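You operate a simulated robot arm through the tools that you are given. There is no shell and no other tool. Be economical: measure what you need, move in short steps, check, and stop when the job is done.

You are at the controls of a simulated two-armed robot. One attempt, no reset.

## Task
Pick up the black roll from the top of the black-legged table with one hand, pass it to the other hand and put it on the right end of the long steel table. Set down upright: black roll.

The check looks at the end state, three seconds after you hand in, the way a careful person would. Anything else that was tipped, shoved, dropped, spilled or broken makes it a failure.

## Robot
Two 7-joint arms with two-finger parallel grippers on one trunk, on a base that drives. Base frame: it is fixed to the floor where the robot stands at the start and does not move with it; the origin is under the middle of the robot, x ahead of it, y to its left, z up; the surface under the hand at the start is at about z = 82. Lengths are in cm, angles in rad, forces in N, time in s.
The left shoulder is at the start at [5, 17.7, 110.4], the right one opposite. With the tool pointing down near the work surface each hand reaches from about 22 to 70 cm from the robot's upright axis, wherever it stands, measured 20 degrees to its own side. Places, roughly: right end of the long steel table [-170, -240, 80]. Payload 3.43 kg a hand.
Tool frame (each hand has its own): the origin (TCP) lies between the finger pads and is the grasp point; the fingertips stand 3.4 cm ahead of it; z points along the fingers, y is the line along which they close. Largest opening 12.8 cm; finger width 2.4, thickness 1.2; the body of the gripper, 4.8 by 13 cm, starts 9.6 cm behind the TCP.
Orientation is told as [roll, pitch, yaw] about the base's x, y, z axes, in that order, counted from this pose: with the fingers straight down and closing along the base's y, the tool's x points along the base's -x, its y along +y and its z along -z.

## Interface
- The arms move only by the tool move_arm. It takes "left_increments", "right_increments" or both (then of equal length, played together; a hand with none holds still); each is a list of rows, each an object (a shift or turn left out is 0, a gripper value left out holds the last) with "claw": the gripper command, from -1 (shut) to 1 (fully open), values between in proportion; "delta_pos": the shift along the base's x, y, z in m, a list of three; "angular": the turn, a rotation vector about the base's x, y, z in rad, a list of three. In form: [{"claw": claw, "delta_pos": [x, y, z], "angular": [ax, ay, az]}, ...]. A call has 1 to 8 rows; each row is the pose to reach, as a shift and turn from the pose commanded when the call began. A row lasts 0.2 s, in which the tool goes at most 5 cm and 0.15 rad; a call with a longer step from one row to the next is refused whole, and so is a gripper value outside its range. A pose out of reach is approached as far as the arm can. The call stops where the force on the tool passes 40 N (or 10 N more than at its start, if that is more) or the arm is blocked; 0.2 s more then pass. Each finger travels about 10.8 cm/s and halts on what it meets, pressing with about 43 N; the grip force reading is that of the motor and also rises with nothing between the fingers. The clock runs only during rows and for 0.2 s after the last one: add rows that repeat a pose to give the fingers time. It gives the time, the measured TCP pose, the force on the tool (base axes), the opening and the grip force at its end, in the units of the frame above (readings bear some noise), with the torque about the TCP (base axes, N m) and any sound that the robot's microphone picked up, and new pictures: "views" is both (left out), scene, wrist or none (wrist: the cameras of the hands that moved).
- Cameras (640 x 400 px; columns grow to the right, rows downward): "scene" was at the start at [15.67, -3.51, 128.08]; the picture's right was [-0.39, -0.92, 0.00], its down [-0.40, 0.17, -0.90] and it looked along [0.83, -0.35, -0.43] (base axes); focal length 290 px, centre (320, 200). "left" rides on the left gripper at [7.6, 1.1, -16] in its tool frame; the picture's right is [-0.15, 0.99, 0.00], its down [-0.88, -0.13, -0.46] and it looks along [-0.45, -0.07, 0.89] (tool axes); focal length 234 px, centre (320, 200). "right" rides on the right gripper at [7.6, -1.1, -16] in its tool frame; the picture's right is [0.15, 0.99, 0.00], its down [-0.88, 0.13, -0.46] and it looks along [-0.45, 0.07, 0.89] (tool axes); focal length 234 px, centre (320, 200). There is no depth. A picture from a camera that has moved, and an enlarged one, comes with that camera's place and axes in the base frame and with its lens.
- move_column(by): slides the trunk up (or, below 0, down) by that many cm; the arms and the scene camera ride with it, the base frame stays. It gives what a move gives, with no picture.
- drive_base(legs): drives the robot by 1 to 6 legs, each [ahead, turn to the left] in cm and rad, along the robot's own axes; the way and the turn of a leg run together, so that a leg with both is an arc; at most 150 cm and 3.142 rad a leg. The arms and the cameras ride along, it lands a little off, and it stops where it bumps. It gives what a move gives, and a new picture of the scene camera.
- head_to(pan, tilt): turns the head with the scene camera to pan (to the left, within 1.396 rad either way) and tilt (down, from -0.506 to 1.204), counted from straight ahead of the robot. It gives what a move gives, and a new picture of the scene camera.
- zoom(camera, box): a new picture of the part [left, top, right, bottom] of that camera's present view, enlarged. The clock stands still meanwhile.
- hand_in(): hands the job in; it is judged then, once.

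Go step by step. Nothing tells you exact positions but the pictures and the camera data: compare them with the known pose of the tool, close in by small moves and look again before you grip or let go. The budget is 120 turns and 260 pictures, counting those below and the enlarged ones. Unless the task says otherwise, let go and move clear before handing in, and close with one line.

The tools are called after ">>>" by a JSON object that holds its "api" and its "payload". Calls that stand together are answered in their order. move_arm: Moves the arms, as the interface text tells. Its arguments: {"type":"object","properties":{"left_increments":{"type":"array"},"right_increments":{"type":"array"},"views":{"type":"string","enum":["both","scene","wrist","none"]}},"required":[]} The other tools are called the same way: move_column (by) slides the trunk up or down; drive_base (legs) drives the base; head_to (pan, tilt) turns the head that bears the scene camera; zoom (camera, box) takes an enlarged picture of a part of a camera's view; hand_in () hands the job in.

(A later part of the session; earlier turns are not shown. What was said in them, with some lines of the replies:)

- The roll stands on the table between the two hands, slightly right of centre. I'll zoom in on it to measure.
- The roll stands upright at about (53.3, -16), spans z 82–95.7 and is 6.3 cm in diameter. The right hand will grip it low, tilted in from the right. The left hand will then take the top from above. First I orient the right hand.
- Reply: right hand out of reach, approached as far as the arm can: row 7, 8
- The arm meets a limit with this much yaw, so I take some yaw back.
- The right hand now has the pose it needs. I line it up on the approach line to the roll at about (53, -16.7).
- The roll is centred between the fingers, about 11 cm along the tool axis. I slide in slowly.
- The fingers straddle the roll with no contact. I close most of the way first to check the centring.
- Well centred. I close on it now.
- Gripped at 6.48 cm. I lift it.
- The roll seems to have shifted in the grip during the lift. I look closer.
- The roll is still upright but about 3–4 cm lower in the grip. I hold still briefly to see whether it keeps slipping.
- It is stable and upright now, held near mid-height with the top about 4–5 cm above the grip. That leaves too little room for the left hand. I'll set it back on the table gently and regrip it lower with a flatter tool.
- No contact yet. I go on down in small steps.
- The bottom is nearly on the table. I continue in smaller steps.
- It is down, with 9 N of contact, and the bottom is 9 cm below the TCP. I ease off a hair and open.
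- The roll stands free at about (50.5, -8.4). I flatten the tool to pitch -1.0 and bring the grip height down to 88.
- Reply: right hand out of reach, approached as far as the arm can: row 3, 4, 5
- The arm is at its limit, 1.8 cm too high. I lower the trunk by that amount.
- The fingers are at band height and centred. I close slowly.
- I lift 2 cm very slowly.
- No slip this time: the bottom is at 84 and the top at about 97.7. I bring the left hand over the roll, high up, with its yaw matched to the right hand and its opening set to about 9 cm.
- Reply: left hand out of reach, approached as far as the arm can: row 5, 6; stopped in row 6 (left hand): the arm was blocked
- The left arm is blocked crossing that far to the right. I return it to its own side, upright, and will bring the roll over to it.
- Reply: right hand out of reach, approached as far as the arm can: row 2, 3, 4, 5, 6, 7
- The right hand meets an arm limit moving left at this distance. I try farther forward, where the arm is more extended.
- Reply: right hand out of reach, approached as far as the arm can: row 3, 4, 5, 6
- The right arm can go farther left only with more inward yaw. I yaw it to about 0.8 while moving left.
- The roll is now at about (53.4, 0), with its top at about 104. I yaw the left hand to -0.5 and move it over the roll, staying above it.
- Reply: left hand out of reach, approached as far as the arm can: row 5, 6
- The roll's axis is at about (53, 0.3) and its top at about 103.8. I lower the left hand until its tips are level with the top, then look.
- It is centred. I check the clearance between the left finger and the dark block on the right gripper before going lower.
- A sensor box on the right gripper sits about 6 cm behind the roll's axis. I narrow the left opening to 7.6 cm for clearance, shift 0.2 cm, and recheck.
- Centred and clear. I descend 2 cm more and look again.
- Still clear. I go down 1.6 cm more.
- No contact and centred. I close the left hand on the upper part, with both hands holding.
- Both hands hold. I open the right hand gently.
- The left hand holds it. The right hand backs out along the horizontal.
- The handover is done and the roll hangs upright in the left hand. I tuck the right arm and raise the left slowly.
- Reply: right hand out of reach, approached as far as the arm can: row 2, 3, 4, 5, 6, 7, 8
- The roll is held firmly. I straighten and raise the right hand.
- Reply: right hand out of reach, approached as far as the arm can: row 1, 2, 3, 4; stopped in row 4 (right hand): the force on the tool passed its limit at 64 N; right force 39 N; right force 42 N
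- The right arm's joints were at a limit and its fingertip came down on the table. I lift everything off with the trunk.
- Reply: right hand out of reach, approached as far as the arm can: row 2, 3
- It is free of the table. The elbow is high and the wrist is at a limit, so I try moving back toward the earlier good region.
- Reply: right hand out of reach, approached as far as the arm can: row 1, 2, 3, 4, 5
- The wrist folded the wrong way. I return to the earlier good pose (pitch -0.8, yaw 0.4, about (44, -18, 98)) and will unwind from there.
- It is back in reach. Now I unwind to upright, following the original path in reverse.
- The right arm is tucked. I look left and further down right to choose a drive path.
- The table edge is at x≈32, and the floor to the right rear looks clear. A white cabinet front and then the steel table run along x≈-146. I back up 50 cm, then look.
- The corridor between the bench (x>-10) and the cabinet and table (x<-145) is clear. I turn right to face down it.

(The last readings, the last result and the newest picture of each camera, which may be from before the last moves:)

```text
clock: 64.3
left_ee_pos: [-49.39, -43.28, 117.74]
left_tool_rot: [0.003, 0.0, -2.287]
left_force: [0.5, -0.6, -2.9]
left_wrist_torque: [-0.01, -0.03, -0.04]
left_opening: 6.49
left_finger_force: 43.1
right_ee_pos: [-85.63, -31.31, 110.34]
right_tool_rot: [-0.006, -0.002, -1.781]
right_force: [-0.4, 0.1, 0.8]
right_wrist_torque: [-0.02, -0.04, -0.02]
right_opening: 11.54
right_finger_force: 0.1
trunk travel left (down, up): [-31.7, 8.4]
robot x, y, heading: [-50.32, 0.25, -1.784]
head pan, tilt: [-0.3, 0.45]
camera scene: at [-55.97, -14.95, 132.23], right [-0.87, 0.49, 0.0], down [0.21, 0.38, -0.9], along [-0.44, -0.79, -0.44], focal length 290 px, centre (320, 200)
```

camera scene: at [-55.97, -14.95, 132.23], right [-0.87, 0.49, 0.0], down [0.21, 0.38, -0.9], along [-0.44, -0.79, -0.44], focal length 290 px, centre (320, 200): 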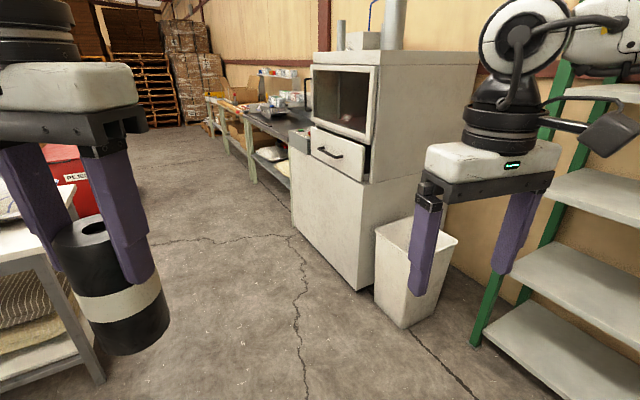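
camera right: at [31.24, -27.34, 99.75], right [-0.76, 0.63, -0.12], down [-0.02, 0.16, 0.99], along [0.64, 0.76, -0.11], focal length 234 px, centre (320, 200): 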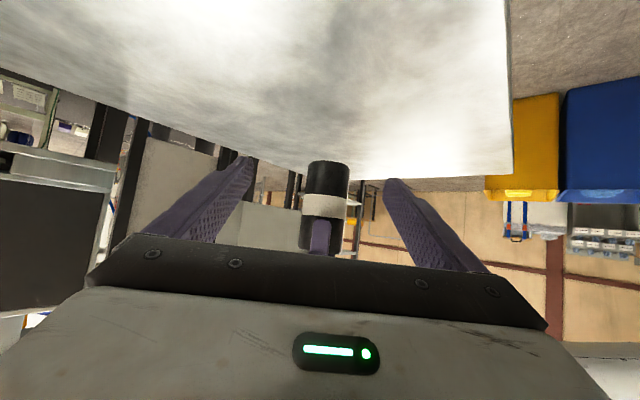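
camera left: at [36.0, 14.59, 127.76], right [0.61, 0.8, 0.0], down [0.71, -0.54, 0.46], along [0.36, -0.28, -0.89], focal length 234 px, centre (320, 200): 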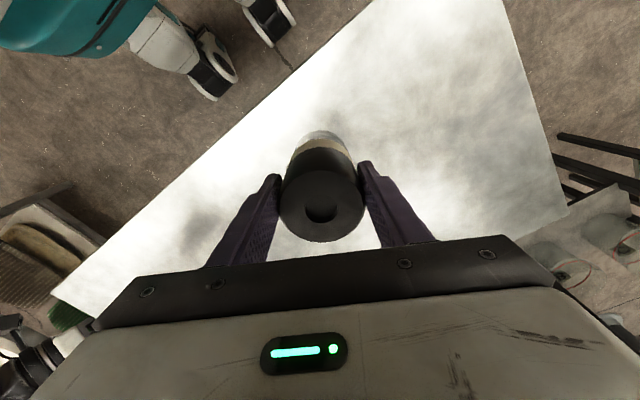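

Clear view of the corridor. I drive down in two legs to about (-76, -218).

>>> {"api": "zoom", "payload": {"camera": "scene", "box": [180, 60, 340, 200]}}

>>> {"api": "drive_base", "payload": {"legs": [[110, 0], [0, 0.19], [110, 0]]}}

```text
2.86 times, centred on (260, 130) of scene
camera zoom: at [-55.97, -14.95, 132.23], right [-0.87, 0.49, 0.0], down [0.21, 0.38, -0.9], along [-0.44, -0.79, -0.44], focal length 830 px, centre (491, 400)
```

zoom: 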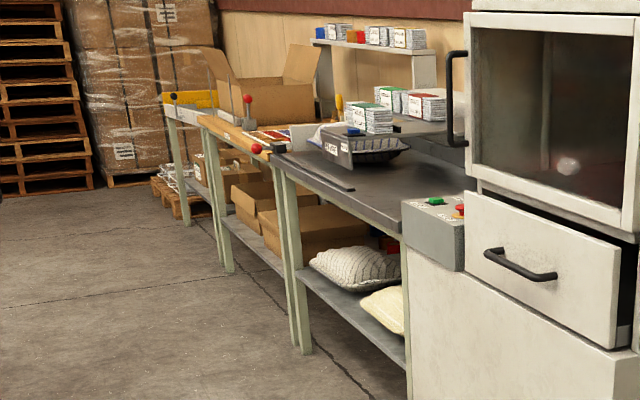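

```text
clock: 76.0
left_ee_pos: [-66.28, -262.16, 117.71]
left_tool_rot: [0.001, 0.0, -2.093]
left_force: [0.0, -0.4, -2.2]
left_wrist_torque: [-0.01, -0.02, -0.02]
left_opening: 6.47
left_finger_force: 42.9
right_ee_pos: [-104.13, -257.44, 110.25]
right_tool_rot: [-0.007, -0.002, -1.589]
right_force: [-0.3, 0.3, 1.3]
right_wrist_torque: [0.02, 0.0, -0.01]
right_opening: 11.53
right_finger_force: 0.0
trunk travel left (down, up): [-31.7, 8.4]
robot x, y, heading: [-75.1, -219.75, -1.592]
head pan, tilt: [-0.3, 0.45]
camera scene: at [-78.1, -235.59, 132.22], right [-0.95, 0.31, 0.0], down [0.14, 0.41, -0.9], along [-0.28, -0.85, -0.44], focal length 290 px, centre (320, 200)
```

scene: 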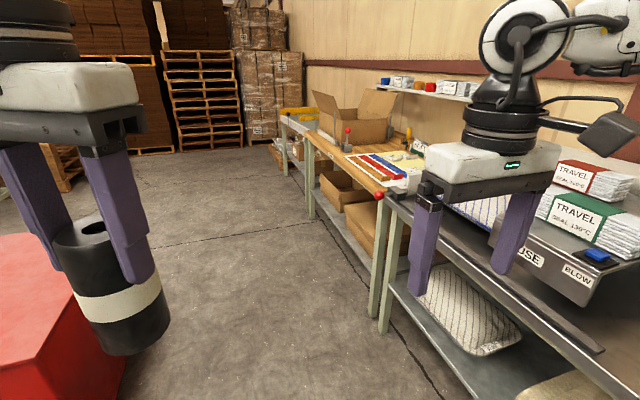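

There is a tray machine with books on the table. I turn to face the table, still clear of it.

>>> {"api": "drive_base", "payload": {"legs": [[0, -1.55]]}}

>>> {"api": "head_to", "payload": {"pan": 0.15, "tilt": 0.5}}

```text
clock: 80.2
left_ee_pos: [-117.35, -229.58, 117.68]
left_tool_rot: [0.001, 0.0, 2.631]
left_force: [-1.1, -0.7, -3.7]
left_wrist_torque: [-0.02, 0.01, -0.02]
left_opening: 6.49
left_finger_force: 43.1
right_ee_pos: [-113.1, -191.51, 110.36]
right_tool_rot: [-0.005, -0.003, 3.135]
right_force: [0.1, -0.5, 0.1]
right_wrist_torque: [0.0, 0.0, -0.01]
right_opening: 11.5
right_finger_force: 0.0
trunk travel left (down, up): [-31.7, 8.4]
robot x, y, heading: [-75.14, -220.29, 3.139]
head pan, tilt: [-0.3, 0.45]
camera scene: at [-90.87, -217.01, 132.23], right [0.3, 0.95, 0.0], down [0.42, -0.13, -0.9], along [-0.86, 0.27, -0.44], focal length 290 px, centre (320, 200)
```

scene: 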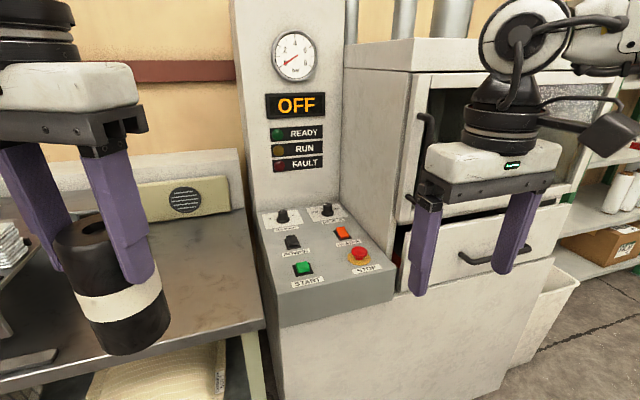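

```text
clock: 81.1
left_ee_pos: [-117.32, -229.47, 117.71]
left_tool_rot: [0.001, 0.0, 2.628]
left_force: [-0.4, -0.7, -3.6]
left_wrist_torque: [-0.02, 0.0, 0.04]
left_opening: 6.52
left_finger_force: 42.7
right_ee_pos: [-113.19, -191.65, 110.09]
right_tool_rot: [-0.007, -0.002, 3.137]
right_force: [-0.8, 0.6, 0.8]
right_wrist_torque: [0.02, 0.02, 0.01]
right_opening: 11.52
right_finger_force: 0.1
trunk travel left (down, up): [-31.7, 8.4]
robot x, y, heading: [-75.53, -219.9, 3.139]
head pan, tilt: [0.15, 0.499]
camera scene: at [-91.11, -221.1, 131.78], right [-0.14, 0.99, 0.0], down [0.47, 0.07, -0.88], along [-0.87, -0.13, -0.48], focal length 290 px, centre (320, 200)
```

scene: 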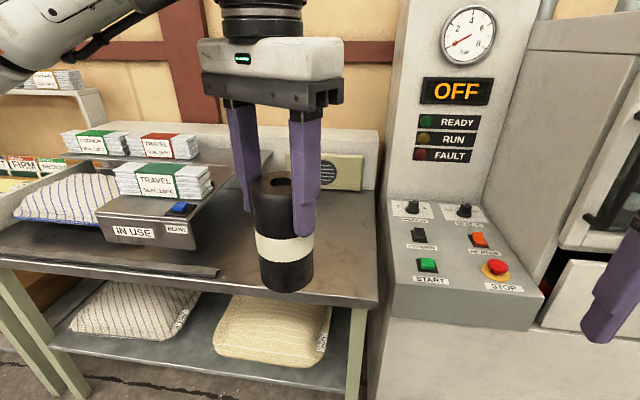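

The free steel surface is about x -142 to -190, y -217 to -250. The control panel lies to its right, so I retract the right hand first, then drive 27 cm ahead.

>>> {"api": "move_arm", "payload": {"right_increments": [{"delta_pos": [0.03, 0, 0.005]}, {"delta_pos": [0.06, 0, 0.01]}, {"delta_pos": [0.09, 0, 0.02]}, {"delta_pos": [0.12, 0, 0.03]}, {"delta_pos": [0.12, 0, 0.03]}], "views": "none"}}

```text
clock: 82.3
left_ee_pos: [-117.4, -229.54, 117.67]
left_tool_rot: [0.001, 0.0, 2.63]
left_force: [0.0, 0.1, -3.8]
left_wrist_torque: [-0.01, 0.0, -0.02]
left_opening: 6.49
left_finger_force: 42.8
right_ee_pos: [-101.0, -191.67, 113.39]
right_tool_rot: [-0.008, -0.002, 3.137]
right_force: [0.0, 0.0, -0.1]
right_wrist_torque: [-0.03, -0.01, -0.01]
right_opening: 11.52
right_finger_force: 0.0
trunk travel left (down, up): [-31.7, 8.4]
robot x, y, heading: [-75.04, -219.94, 3.133]
head pan, tilt: [0.15, 0.499]
```

>>> {"api": "drive_base", "payload": {"legs": [[27, 0]]}}

>>> {"api": "head_to", "payload": {"pan": 0.15, "tilt": 0.8}}

```text
clock: 84.2
left_ee_pos: [-144.52, -229.49, 117.71]
left_tool_rot: [0.001, -0.001, 2.632]
left_force: [-0.4, -0.1, -2.5]
left_wrist_torque: [-0.01, -0.01, -0.01]
left_opening: 6.47
left_finger_force: 43.2
right_ee_pos: [-128.22, -191.5, 113.24]
right_tool_rot: [-0.007, -0.004, 3.135]
right_force: [0.4, 0.5, -0.1]
right_wrist_torque: [-0.04, -0.04, 0.0]
right_opening: 11.53
right_finger_force: 0.1
trunk travel left (down, up): [-31.7, 8.4]
robot x, y, heading: [-102.43, -219.63, 3.137]
head pan, tilt: [0.15, 0.499]
camera scene: at [-118.23, -220.97, 131.77], right [-0.14, 0.99, 0.0], down [0.47, 0.07, -0.88], along [-0.87, -0.13, -0.48], focal length 290 px, centre (320, 200)
```

scene: 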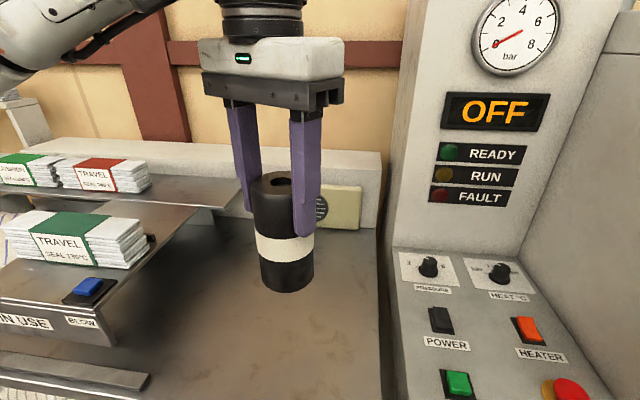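

```text
clock: 85.0
left_ee_pos: [-144.43, -229.42, 117.66]
left_tool_rot: [0.003, 0.0, 2.629]
left_force: [-0.2, -0.8, -2.8]
left_wrist_torque: [-0.02, 0.0, 0.02]
left_opening: 6.49
left_finger_force: 43.0
right_ee_pos: [-128.11, -191.54, 113.4]
right_tool_rot: [-0.007, -0.001, 3.136]
right_force: [-0.3, 0.6, 0.1]
right_wrist_torque: [-0.03, -0.01, 0.02]
right_opening: 11.5
right_finger_force: 0.0
trunk travel left (down, up): [-31.7, 8.4]
robot x, y, heading: [-102.37, -219.88, 3.135]
head pan, tilt: [0.15, 0.799]
camera scene: at [-117.15, -220.82, 129.19], right [-0.14, 0.99, 0.0], down [0.71, 0.1, -0.7], along [-0.69, -0.1, -0.72], focal length 290 px, centre (320, 200)
```

scene: 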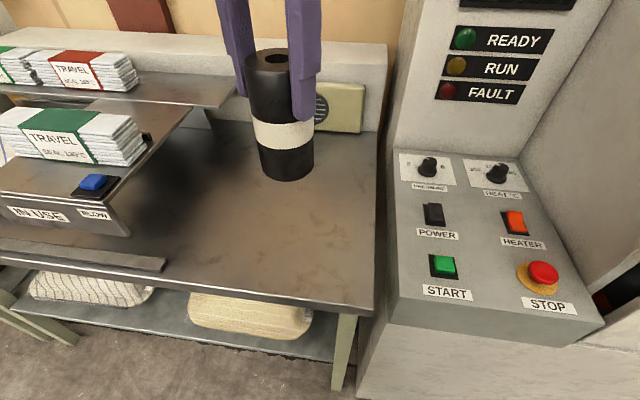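

In position. I move the roll over the free spot at about (-162, -234), then will lower it.

>>> {"api": "move_arm", "payload": {"left_increments": [{"delta_pos": [-0.015, -0.004, 0]}, {"delta_pos": [-0.04, -0.01, 0]}, {"delta_pos": [-0.07, -0.018, 0]}, {"delta_pos": [-0.1, -0.026, -0.01]}, {"delta_pos": [-0.13, -0.034, -0.02]}, {"delta_pos": [-0.155, -0.041, -0.03]}, {"delta_pos": [-0.17, -0.045, -0.045]}, {"delta_pos": [-0.176, -0.046, -0.06]}]}}

```text
clock: 86.8
left_ee_pos: [-160.01, -234.4, 111.67]
left_tool_rot: [0.001, 0.0, 2.631]
left_force: [-1.3, -0.3, -2.1]
left_wrist_torque: [0.02, -0.03, 0.01]
left_opening: 6.49
left_finger_force: 43.6
left hand out of reach, approached as far as the arm can: row 6, 7, 8
right_ee_pos: [-128.16, -191.49, 113.38]
right_tool_rot: [-0.007, -0.001, 3.136]
right_force: [-0.1, -0.4, -0.1]
right_wrist_torque: [0.04, 0.01, 0.01]
right_opening: 11.51
right_finger_force: 0.0
trunk travel left (down, up): [-31.7, 8.4]
robot x, y, heading: [-102.3, -219.72, 3.139]
head pan, tilt: [0.15, 0.799]
camera scene: at [-117.19, -220.87, 129.17], right [-0.14, 0.99, 0.0], down [0.71, 0.1, -0.7], along [-0.69, -0.1, -0.72], focal length 290 px, centre (320, 200)
camera left: at [-153.93, -239.04, 127.74], right [-0.61, -0.79, 0.0], down [-0.7, 0.54, 0.46], along [-0.36, 0.28, -0.89], focal length 234 px, centre (320, 200)
```

scene: 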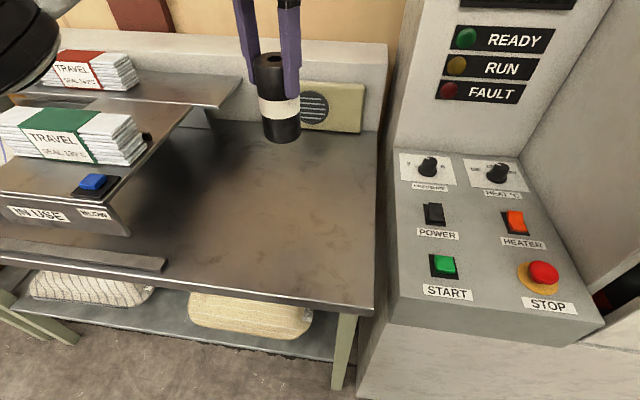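
left: 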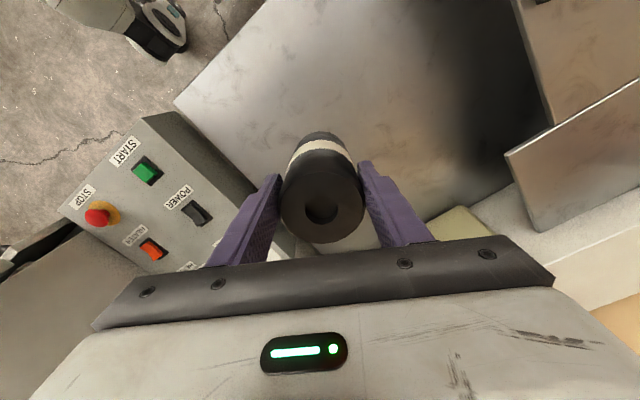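

It is at (-160, -234) with clear space around. I lower it in stages.

>>> {"api": "move_arm", "payload": {"left_increments": [{"delta_pos": [0.003, 0, -0.015]}, {"delta_pos": [0.005, 0, -0.035]}, {"delta_pos": [0.01, 0, -0.06]}, {"delta_pos": [0.01, 0, -0.085]}, {"delta_pos": [0.01, 0, -0.11]}, {"delta_pos": [0.01, 0, -0.13]}, {"delta_pos": [0.01, 0, -0.145]}, {"delta_pos": [0.01, 0, -0.15]}]}}

>>> {"api": "zoom", "payload": {"camera": "scene", "box": [200, 40, 400, 200]}}

```text
clock: 88.6
left_ee_pos: [-159.06, -234.24, 96.78]
left_tool_rot: [0.001, 0.0, 2.632]
left_force: [0.4, -0.1, -2.6]
left_wrist_torque: [-0.01, -0.03, -0.01]
left_opening: 6.49
left_finger_force: 43.2
right_ee_pos: [-127.98, -191.55, 113.39]
right_tool_rot: [-0.007, -0.003, 3.136]
right_force: [-1.1, 0.3, -0.1]
right_wrist_torque: [0.0, 0.01, 0.01]
right_opening: 11.55
right_finger_force: 0.1
trunk travel left (down, up): [-31.7, 8.4]
robot x, y, heading: [-102.23, -219.6, 3.137]
head pan, tilt: [0.15, 0.799]
camera scene: at [-117.15, -220.82, 129.18], right [-0.14, 0.99, 0.0], down [0.71, 0.1, -0.7], along [-0.69, -0.1, -0.72], focal length 290 px, centre (320, 200)
camera left: at [-152.8, -238.91, 112.68], right [-0.61, -0.79, 0.0], down [-0.7, 0.54, 0.46], along [-0.36, 0.28, -0.89], focal length 234 px, centre (320, 200)
```

scene: 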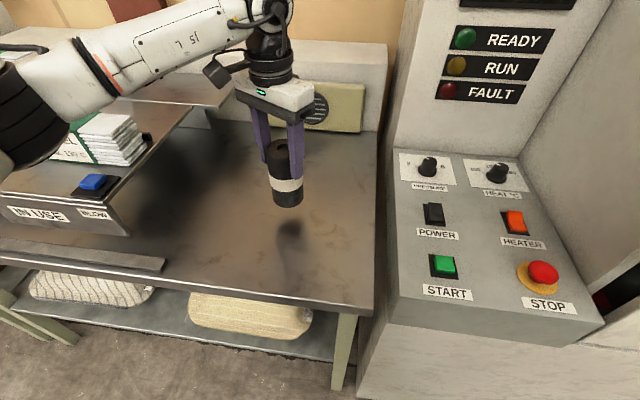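
left: 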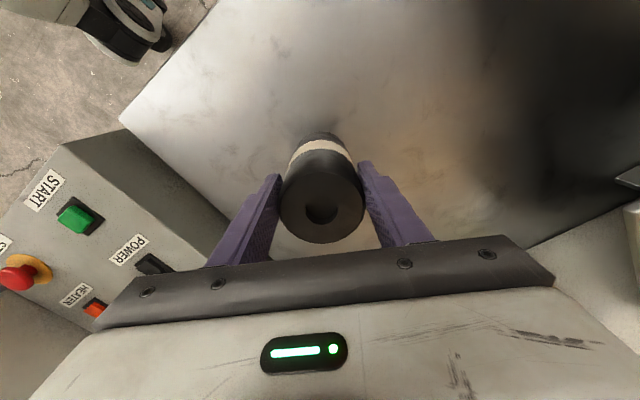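

```text
2.50 times, centred on (300, 120) of scene
camera zoom: at [-117.15, -220.82, 129.18], right [-0.14, 0.99, 0.0], down [0.71, 0.1, -0.7], along [-0.69, -0.1, -0.72], focal length 726 px, centre (370, 400)
```

zoom: 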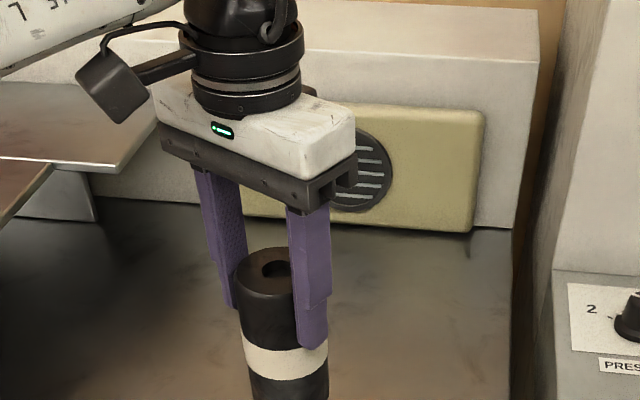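

The left forearm is near the books on the tray. I check that clearance before lowering further.

>>> {"api": "head_to", "payload": {"pan": 0.75, "tilt": 0.6}}

```text
clock: 89.6
left_ee_pos: [-158.98, -234.26, 96.58]
left_tool_rot: [0.001, 0.0, 2.631]
left_force: [-0.4, 0.2, -2.5]
left_wrist_torque: [-0.02, -0.03, -0.02]
left_opening: 6.5
left_finger_force: 42.5
right_ee_pos: [-128.21, -191.64, 113.42]
right_tool_rot: [-0.006, -0.001, 3.137]
right_force: [0.0, 0.2, -0.1]
right_wrist_torque: [-0.01, 0.02, 0.0]
right_opening: 11.54
right_finger_force: 0.1
trunk travel left (down, up): [-31.7, 8.4]
robot x, y, heading: [-102.42, -219.89, 3.137]
head pan, tilt: [0.75, 0.6]
camera scene: at [-115.67, -225.65, 130.87], right [-0.68, 0.74, 0.0], down [0.42, 0.38, -0.82], along [-0.61, -0.56, -0.57], focal length 290 px, centre (320, 200)
```

scene: 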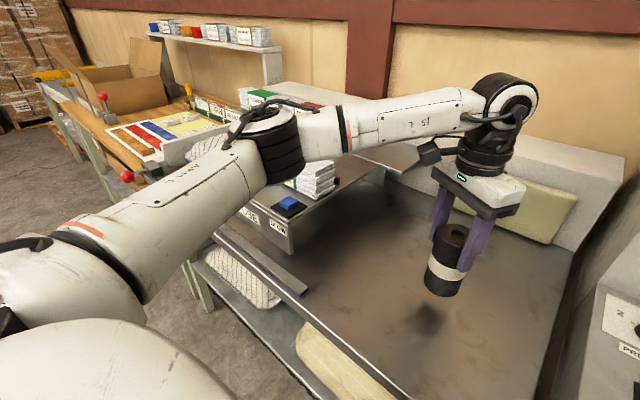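

The elbow seems to have several cm of clearance above the books. I lower with the arm only, in small steps, and watch it.

>>> {"api": "move_arm", "payload": {"left_increments": [{"delta_pos": [0, 0, -0.007]}, {"delta_pos": [0, 0, -0.014]}, {"delta_pos": [0, 0, -0.021]}, {"delta_pos": [0, 0, -0.028]}, {"delta_pos": [0, 0, -0.034]}], "views": "scene"}}

>>> {"api": "zoom", "payload": {"camera": "scene", "box": [180, 60, 400, 240]}}

```text
clock: 90.8
left_ee_pos: [-158.8, -234.3, 93.34]
left_tool_rot: [0.001, 0.002, 2.63]
left_force: [0.1, 0.2, -3.6]
left_wrist_torque: [-0.02, -0.05, 0.02]
left_opening: 6.48
left_finger_force: 43.1
right_ee_pos: [-128.0, -191.6, 113.3]
right_tool_rot: [-0.008, -0.002, 3.136]
right_force: [0.5, -0.8, 0.3]
right_wrist_torque: [0.0, -0.01, -0.03]
right_opening: 11.54
right_finger_force: 0.1
trunk travel left (down, up): [-31.7, 8.4]
robot x, y, heading: [-102.51, -219.54, 3.137]
head pan, tilt: [0.75, 0.6]
camera scene: at [-115.67, -225.65, 130.87], right [-0.68, 0.73, 0.0], down [0.42, 0.38, -0.82], along [-0.61, -0.56, -0.57], focal length 290 px, centre (320, 200)
```

scene: 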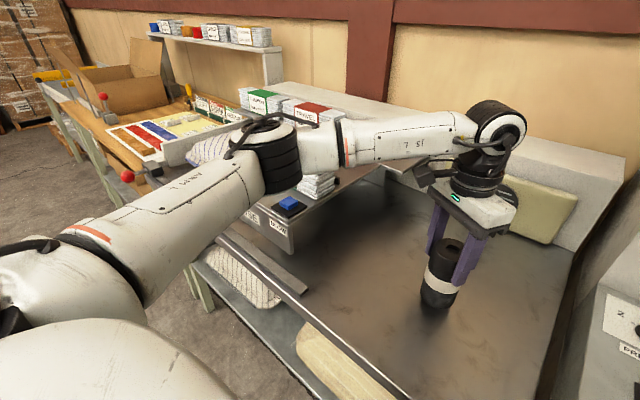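

```text
2.22 times, centred on (290, 150) of scene
camera zoom: at [-115.67, -225.65, 130.87], right [-0.68, 0.73, 0.0], down [0.42, 0.38, -0.82], along [-0.61, -0.56, -0.57], focal length 646 px, centre (387, 311)
```

zoom: 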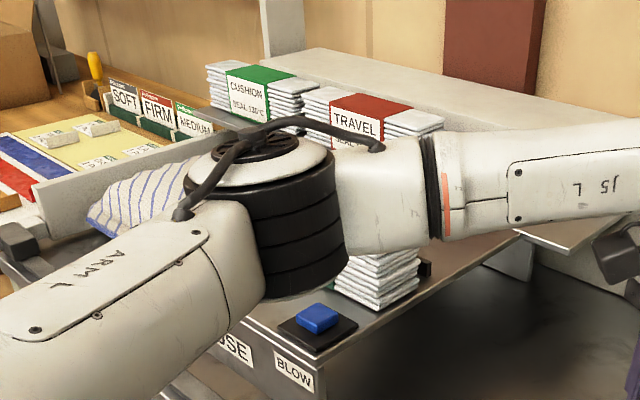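

A few cm of clearance remain, with about 1.5 cm left to go. I continue in very small steps, watching the force.

>>> {"api": "move_arm", "payload": {"left_increments": [{"delta_pos": [0, 0, -0.003]}, {"delta_pos": [0, 0, -0.006]}, {"delta_pos": [0, 0, -0.009]}, {"delta_pos": [0, 0, -0.009]}], "views": "none"}}

>>> {"api": "zoom", "payload": {"camera": "scene", "box": [380, 200, 520, 340]}}

```text
clock: 91.8
left_ee_pos: [-158.8, -234.25, 92.41]
left_tool_rot: [0.0, -0.001, 2.631]
left_force: [1.1, 0.0, -3.0]
left_wrist_torque: [0.01, -0.01, -0.02]
left_opening: 6.49
left_finger_force: 42.7
right_ee_pos: [-128.08, -191.46, 113.39]
right_tool_rot: [-0.008, -0.003, 3.136]
right_force: [0.8, 0.7, -0.5]
right_wrist_torque: [-0.03, 0.03, -0.02]
right_opening: 11.53
right_finger_force: 0.1
trunk travel left (down, up): [-31.7, 8.4]
robot x, y, heading: [-102.56, -219.64, 3.139]
head pan, tilt: [0.75, 0.6]
```

```text
2.86 times, centred on (450, 270) of scene
camera zoom: at [-115.66, -225.65, 130.87], right [-0.68, 0.73, 0.0], down [0.42, 0.38, -0.82], along [-0.61, -0.56, -0.57], focal length 830 px, centre (-51, 0)
```

zoom: 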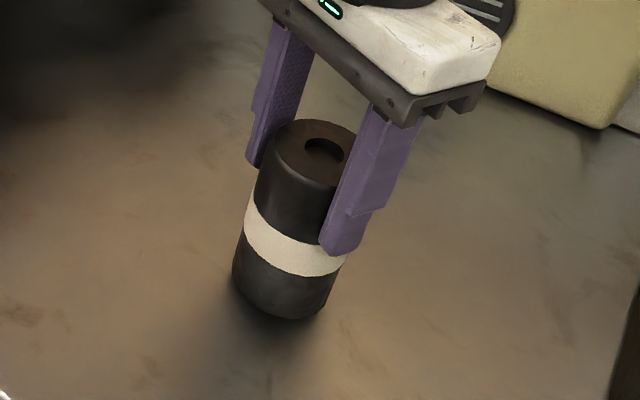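

Still about 1–2 cm above the surface. I continue down.

>>> {"api": "move_arm", "payload": {"left_increments": [{"delta_pos": [0, 0, -0.003]}, {"delta_pos": [0, 0, -0.006]}, {"delta_pos": [0, 0, -0.006]}], "views": "none"}}

>>> {"api": "zoom", "payload": {"camera": "scene", "box": [180, 60, 520, 340]}}

```text
clock: 92.6
left_ee_pos: [-158.87, -234.27, 91.81]
left_tool_rot: [0.002, -0.001, 2.63]
left_force: [0.0, -0.5, -2.4]
left_wrist_torque: [-0.02, -0.04, 0.02]
left_opening: 6.46
left_finger_force: 43.5
right_ee_pos: [-128.11, -191.59, 113.38]
right_tool_rot: [-0.007, -0.003, 3.136]
right_force: [-0.5, 1.4, -0.6]
right_wrist_torque: [0.01, 0.02, 0.0]
right_opening: 11.53
right_finger_force: 0.1
trunk travel left (down, up): [-31.7, 8.4]
robot x, y, heading: [-102.41, -219.96, 3.138]
head pan, tilt: [0.75, 0.6]
```

```text
1.43 times, centred on (350, 200) of scene
camera zoom: at [-115.66, -225.65, 130.87], right [-0.68, 0.73, 0.0], down [0.42, 0.38, -0.82], along [-0.61, -0.56, -0.57], focal length 415 px, centre (277, 200)
```

zoom: 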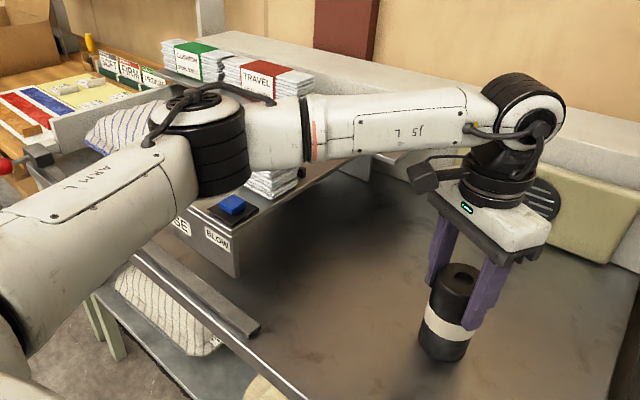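

>>> {"api": "move_arm", "payload": {"left_increments": [{"delta_pos": [0, 0, -0.002]}, {"delta_pos": [0, 0, -0.004]}, {"delta_pos": [0, 0, -0.006]}, {"delta_pos": [0, 0, -0.006]}], "views": "none"}}

>>> {"api": "zoom", "payload": {"camera": "scene", "box": [380, 220, 500, 340]}}

```text
clock: 93.6
left_ee_pos: [-158.88, -234.23, 91.7]
left_tool_rot: [0.003, -0.011, 2.632]
left_force: [-0.5, -3.6, 32.6]
left_wrist_torque: [0.37, -0.21, 0.02]
left_opening: 6.5
left_finger_force: 43.0
right_ee_pos: [-127.95, -191.53, 113.55]
right_tool_rot: [-0.007, -0.005, 3.136]
right_force: [0.6, 0.8, 0.9]
right_wrist_torque: [-0.03, -0.03, -0.01]
right_opening: 11.5
right_finger_force: 0.1
trunk travel left (down, up): [-31.7, 8.4]
robot x, y, heading: [-102.33, -219.35, 3.135]
head pan, tilt: [0.75, 0.6]
```

```text
3.33 times, centred on (440, 280) of scene
camera zoom: at [-115.33, -225.61, 130.95], right [-0.68, 0.73, 0.0], down [0.41, 0.38, -0.83], along [-0.61, -0.56, -0.56], focal length 968 px, centre (-80, -67)
```

zoom: 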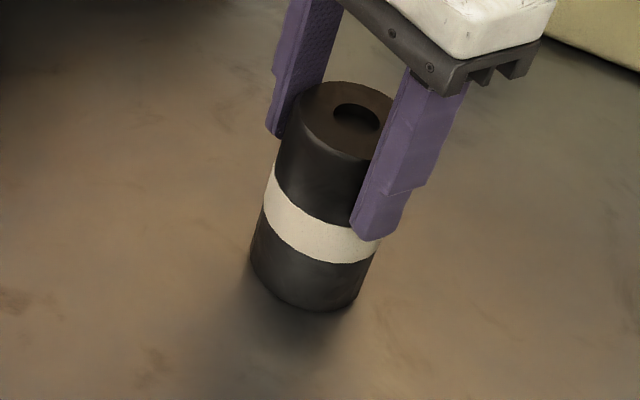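

It is on the table, with 33 N of contact. I ease off about 0.5 cm, so the force drops to near zero, before opening.

>>> {"api": "move_arm", "payload": {"left_increments": [{"delta_pos": [0, 0, 0.002]}, {"delta_pos": [0, 0, 0.004]}, {"delta_pos": [0, 0, 0.004]}], "views": "none"}}

```text
clock: 94.4
left_ee_pos: [-158.93, -234.28, 91.7]
left_tool_rot: [0.003, -0.005, 2.631]
left_force: [-5.7, -1.6, 17.2]
left_wrist_torque: [0.44, 1.0, 0.16]
left_opening: 6.49
left_finger_force: 42.7
right_ee_pos: [-128.01, -191.51, 113.38]
right_tool_rot: [-0.006, -0.004, 3.136]
right_force: [-0.3, 0.4, 0.0]
right_wrist_torque: [0.03, 0.0, -0.02]
right_opening: 11.54
right_finger_force: 0.0
trunk travel left (down, up): [-31.7, 8.4]
robot x, y, heading: [-102.23, -220.1, 3.135]
head pan, tilt: [0.75, 0.6]
```

>>> {"api": "move_arm", "payload": {"left_increments": [{"delta_pos": [0, 0, 0.001]}, {"delta_pos": [0, 0, 0.001], "claw": 0.03}, {"delta_pos": [0, 0, 0.001], "claw": 0.06}, {"delta_pos": [0, 0, 0.001], "claw": 0.12}, {"delta_pos": [0, 0, 0.001], "claw": 0.25}, {"delta_pos": [0, 0, 0.001], "claw": 0.4}, {"delta_pos": [0, 0, 0.001], "claw": 0.4}], "views": "both"}}

>>> {"api": "zoom", "payload": {"camera": "scene", "box": [380, 220, 500, 340]}}

```text
clock: 96.0
left_ee_pos: [-158.94, -234.22, 91.64]
left_tool_rot: [0.001, 0.0, 2.63]
left_force: [-0.3, 0.7, 0.4]
left_wrist_torque: [0.01, 0.01, -0.01]
left_opening: 8.94
left_finger_force: 0.1
right_ee_pos: [-128.04, -191.45, 113.44]
right_tool_rot: [-0.006, -0.001, 3.138]
right_force: [-0.2, -1.4, 0.6]
right_wrist_torque: [0.02, -0.02, 0.01]
right_opening: 11.53
right_finger_force: 0.1
trunk travel left (down, up): [-31.7, 8.4]
robot x, y, heading: [-102.26, -219.79, 3.132]
head pan, tilt: [0.75, 0.6]
camera scene: at [-115.64, -225.64, 130.87], right [-0.68, 0.73, 0.0], down [0.42, 0.38, -0.83], along [-0.61, -0.56, -0.56], focal length 290 px, centre (320, 200)
camera left: at [-152.75, -238.9, 107.7], right [-0.61, -0.79, 0.0], down [-0.7, 0.54, 0.46], along [-0.36, 0.28, -0.89], focal length 234 px, centre (320, 200)
```

scene: 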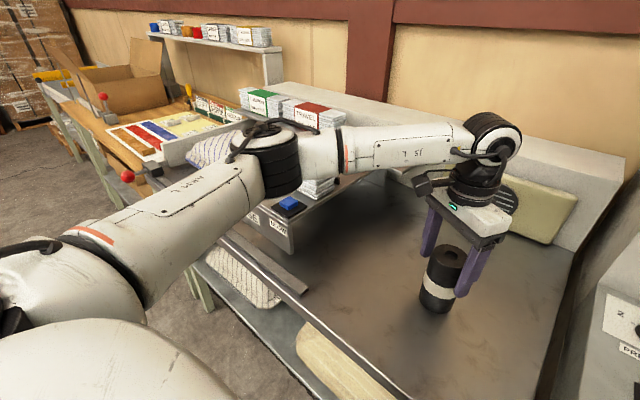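
left: 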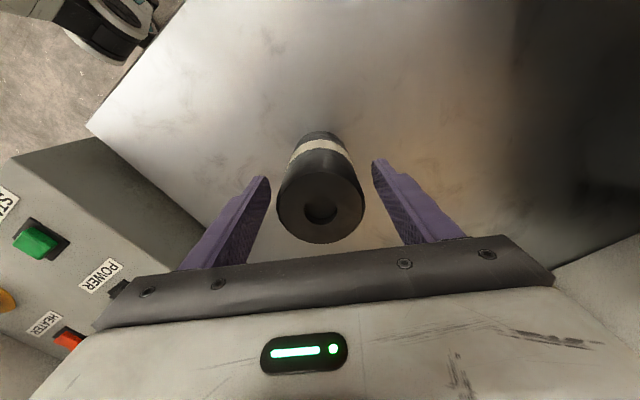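

```text
3.33 times, centred on (440, 280) of scene
camera zoom: at [-115.64, -225.64, 130.87], right [-0.68, 0.73, 0.0], down [0.42, 0.38, -0.83], along [-0.61, -0.56, -0.56], focal length 968 px, centre (-80, -67)
```

zoom: 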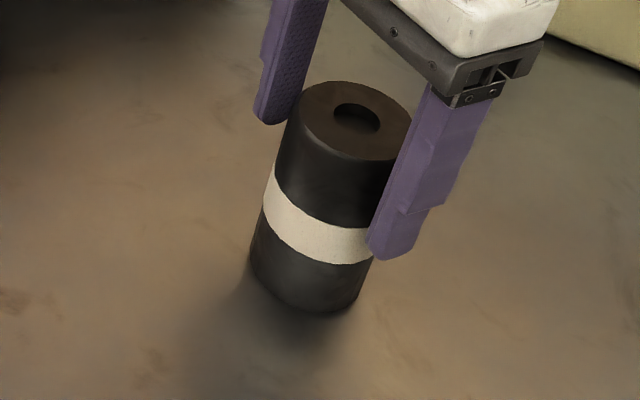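

It stands free and upright. I raise the hand straight up, then pull back.

>>> {"api": "move_arm", "payload": {"left_increments": [{"delta_pos": [0, 0, 0.01]}, {"delta_pos": [0, 0, 0.03]}, {"delta_pos": [0, 0, 0.05]}, {"delta_pos": [0, 0, 0.08]}, {"delta_pos": [0, 0, 0.11]}, {"delta_pos": [0, 0, 0.14]}, {"delta_pos": [0.02, 0, 0.17]}, {"delta_pos": [0.06, 0.0, 0.19]}], "views": "both"}}

```text
clock: 97.8
left_ee_pos: [-152.88, -234.28, 110.85]
left_tool_rot: [0.003, 0.0, 2.632]
left_force: [-1.0, -0.9, -0.2]
left_wrist_torque: [0.0, 0.04, 0.02]
left_opening: 8.97
left_finger_force: 0.0
right_ee_pos: [-128.0, -191.57, 113.44]
right_tool_rot: [-0.007, -0.003, 3.137]
right_force: [0.3, -0.5, -0.8]
right_wrist_torque: [0.0, 0.0, 0.02]
right_opening: 11.52
right_finger_force: 0.1
trunk travel left (down, up): [-31.7, 8.4]
robot x, y, heading: [-102.22, -220.16, 3.136]
head pan, tilt: [0.75, 0.6]
camera scene: at [-115.58, -225.66, 130.88], right [-0.68, 0.73, 0.0], down [0.41, 0.38, -0.83], along [-0.61, -0.56, -0.56], focal length 290 px, centre (320, 200)
camera left: at [-146.71, -239.0, 126.83], right [-0.61, -0.79, 0.0], down [-0.7, 0.54, 0.46], along [-0.36, 0.28, -0.89], focal length 234 px, centre (320, 200)
```

scene: 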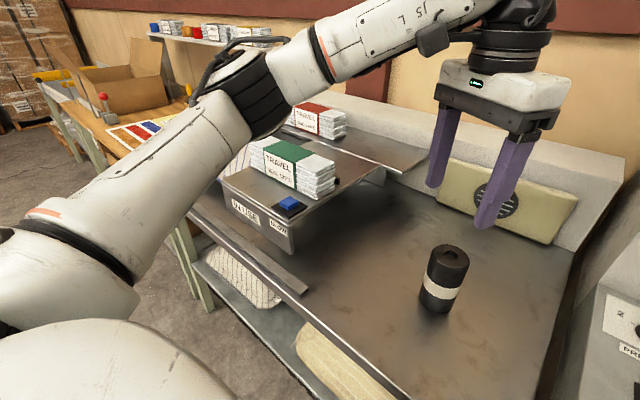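
left: 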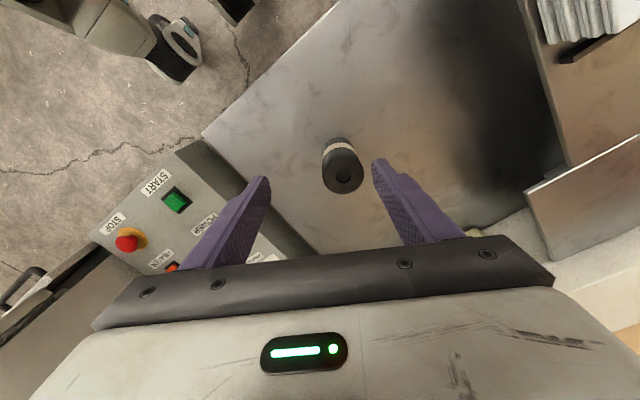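

The roll stands upright on the right end of the steel table, both hands are clear of it, and the books are undisturbed. I hand in.

>>> {"api": "hand_in", "payload": {}}

```text
The job is handed in.
```

The black roll was picked up with the right hand, passed to the left, and is standing upright on the right end of the long steel table. Along the way it slipped about 4 cm in the first grip, so I set it down and regripped. The right fingertip also pressed once on the black-legged table (64 N), but nothing was seen to move.
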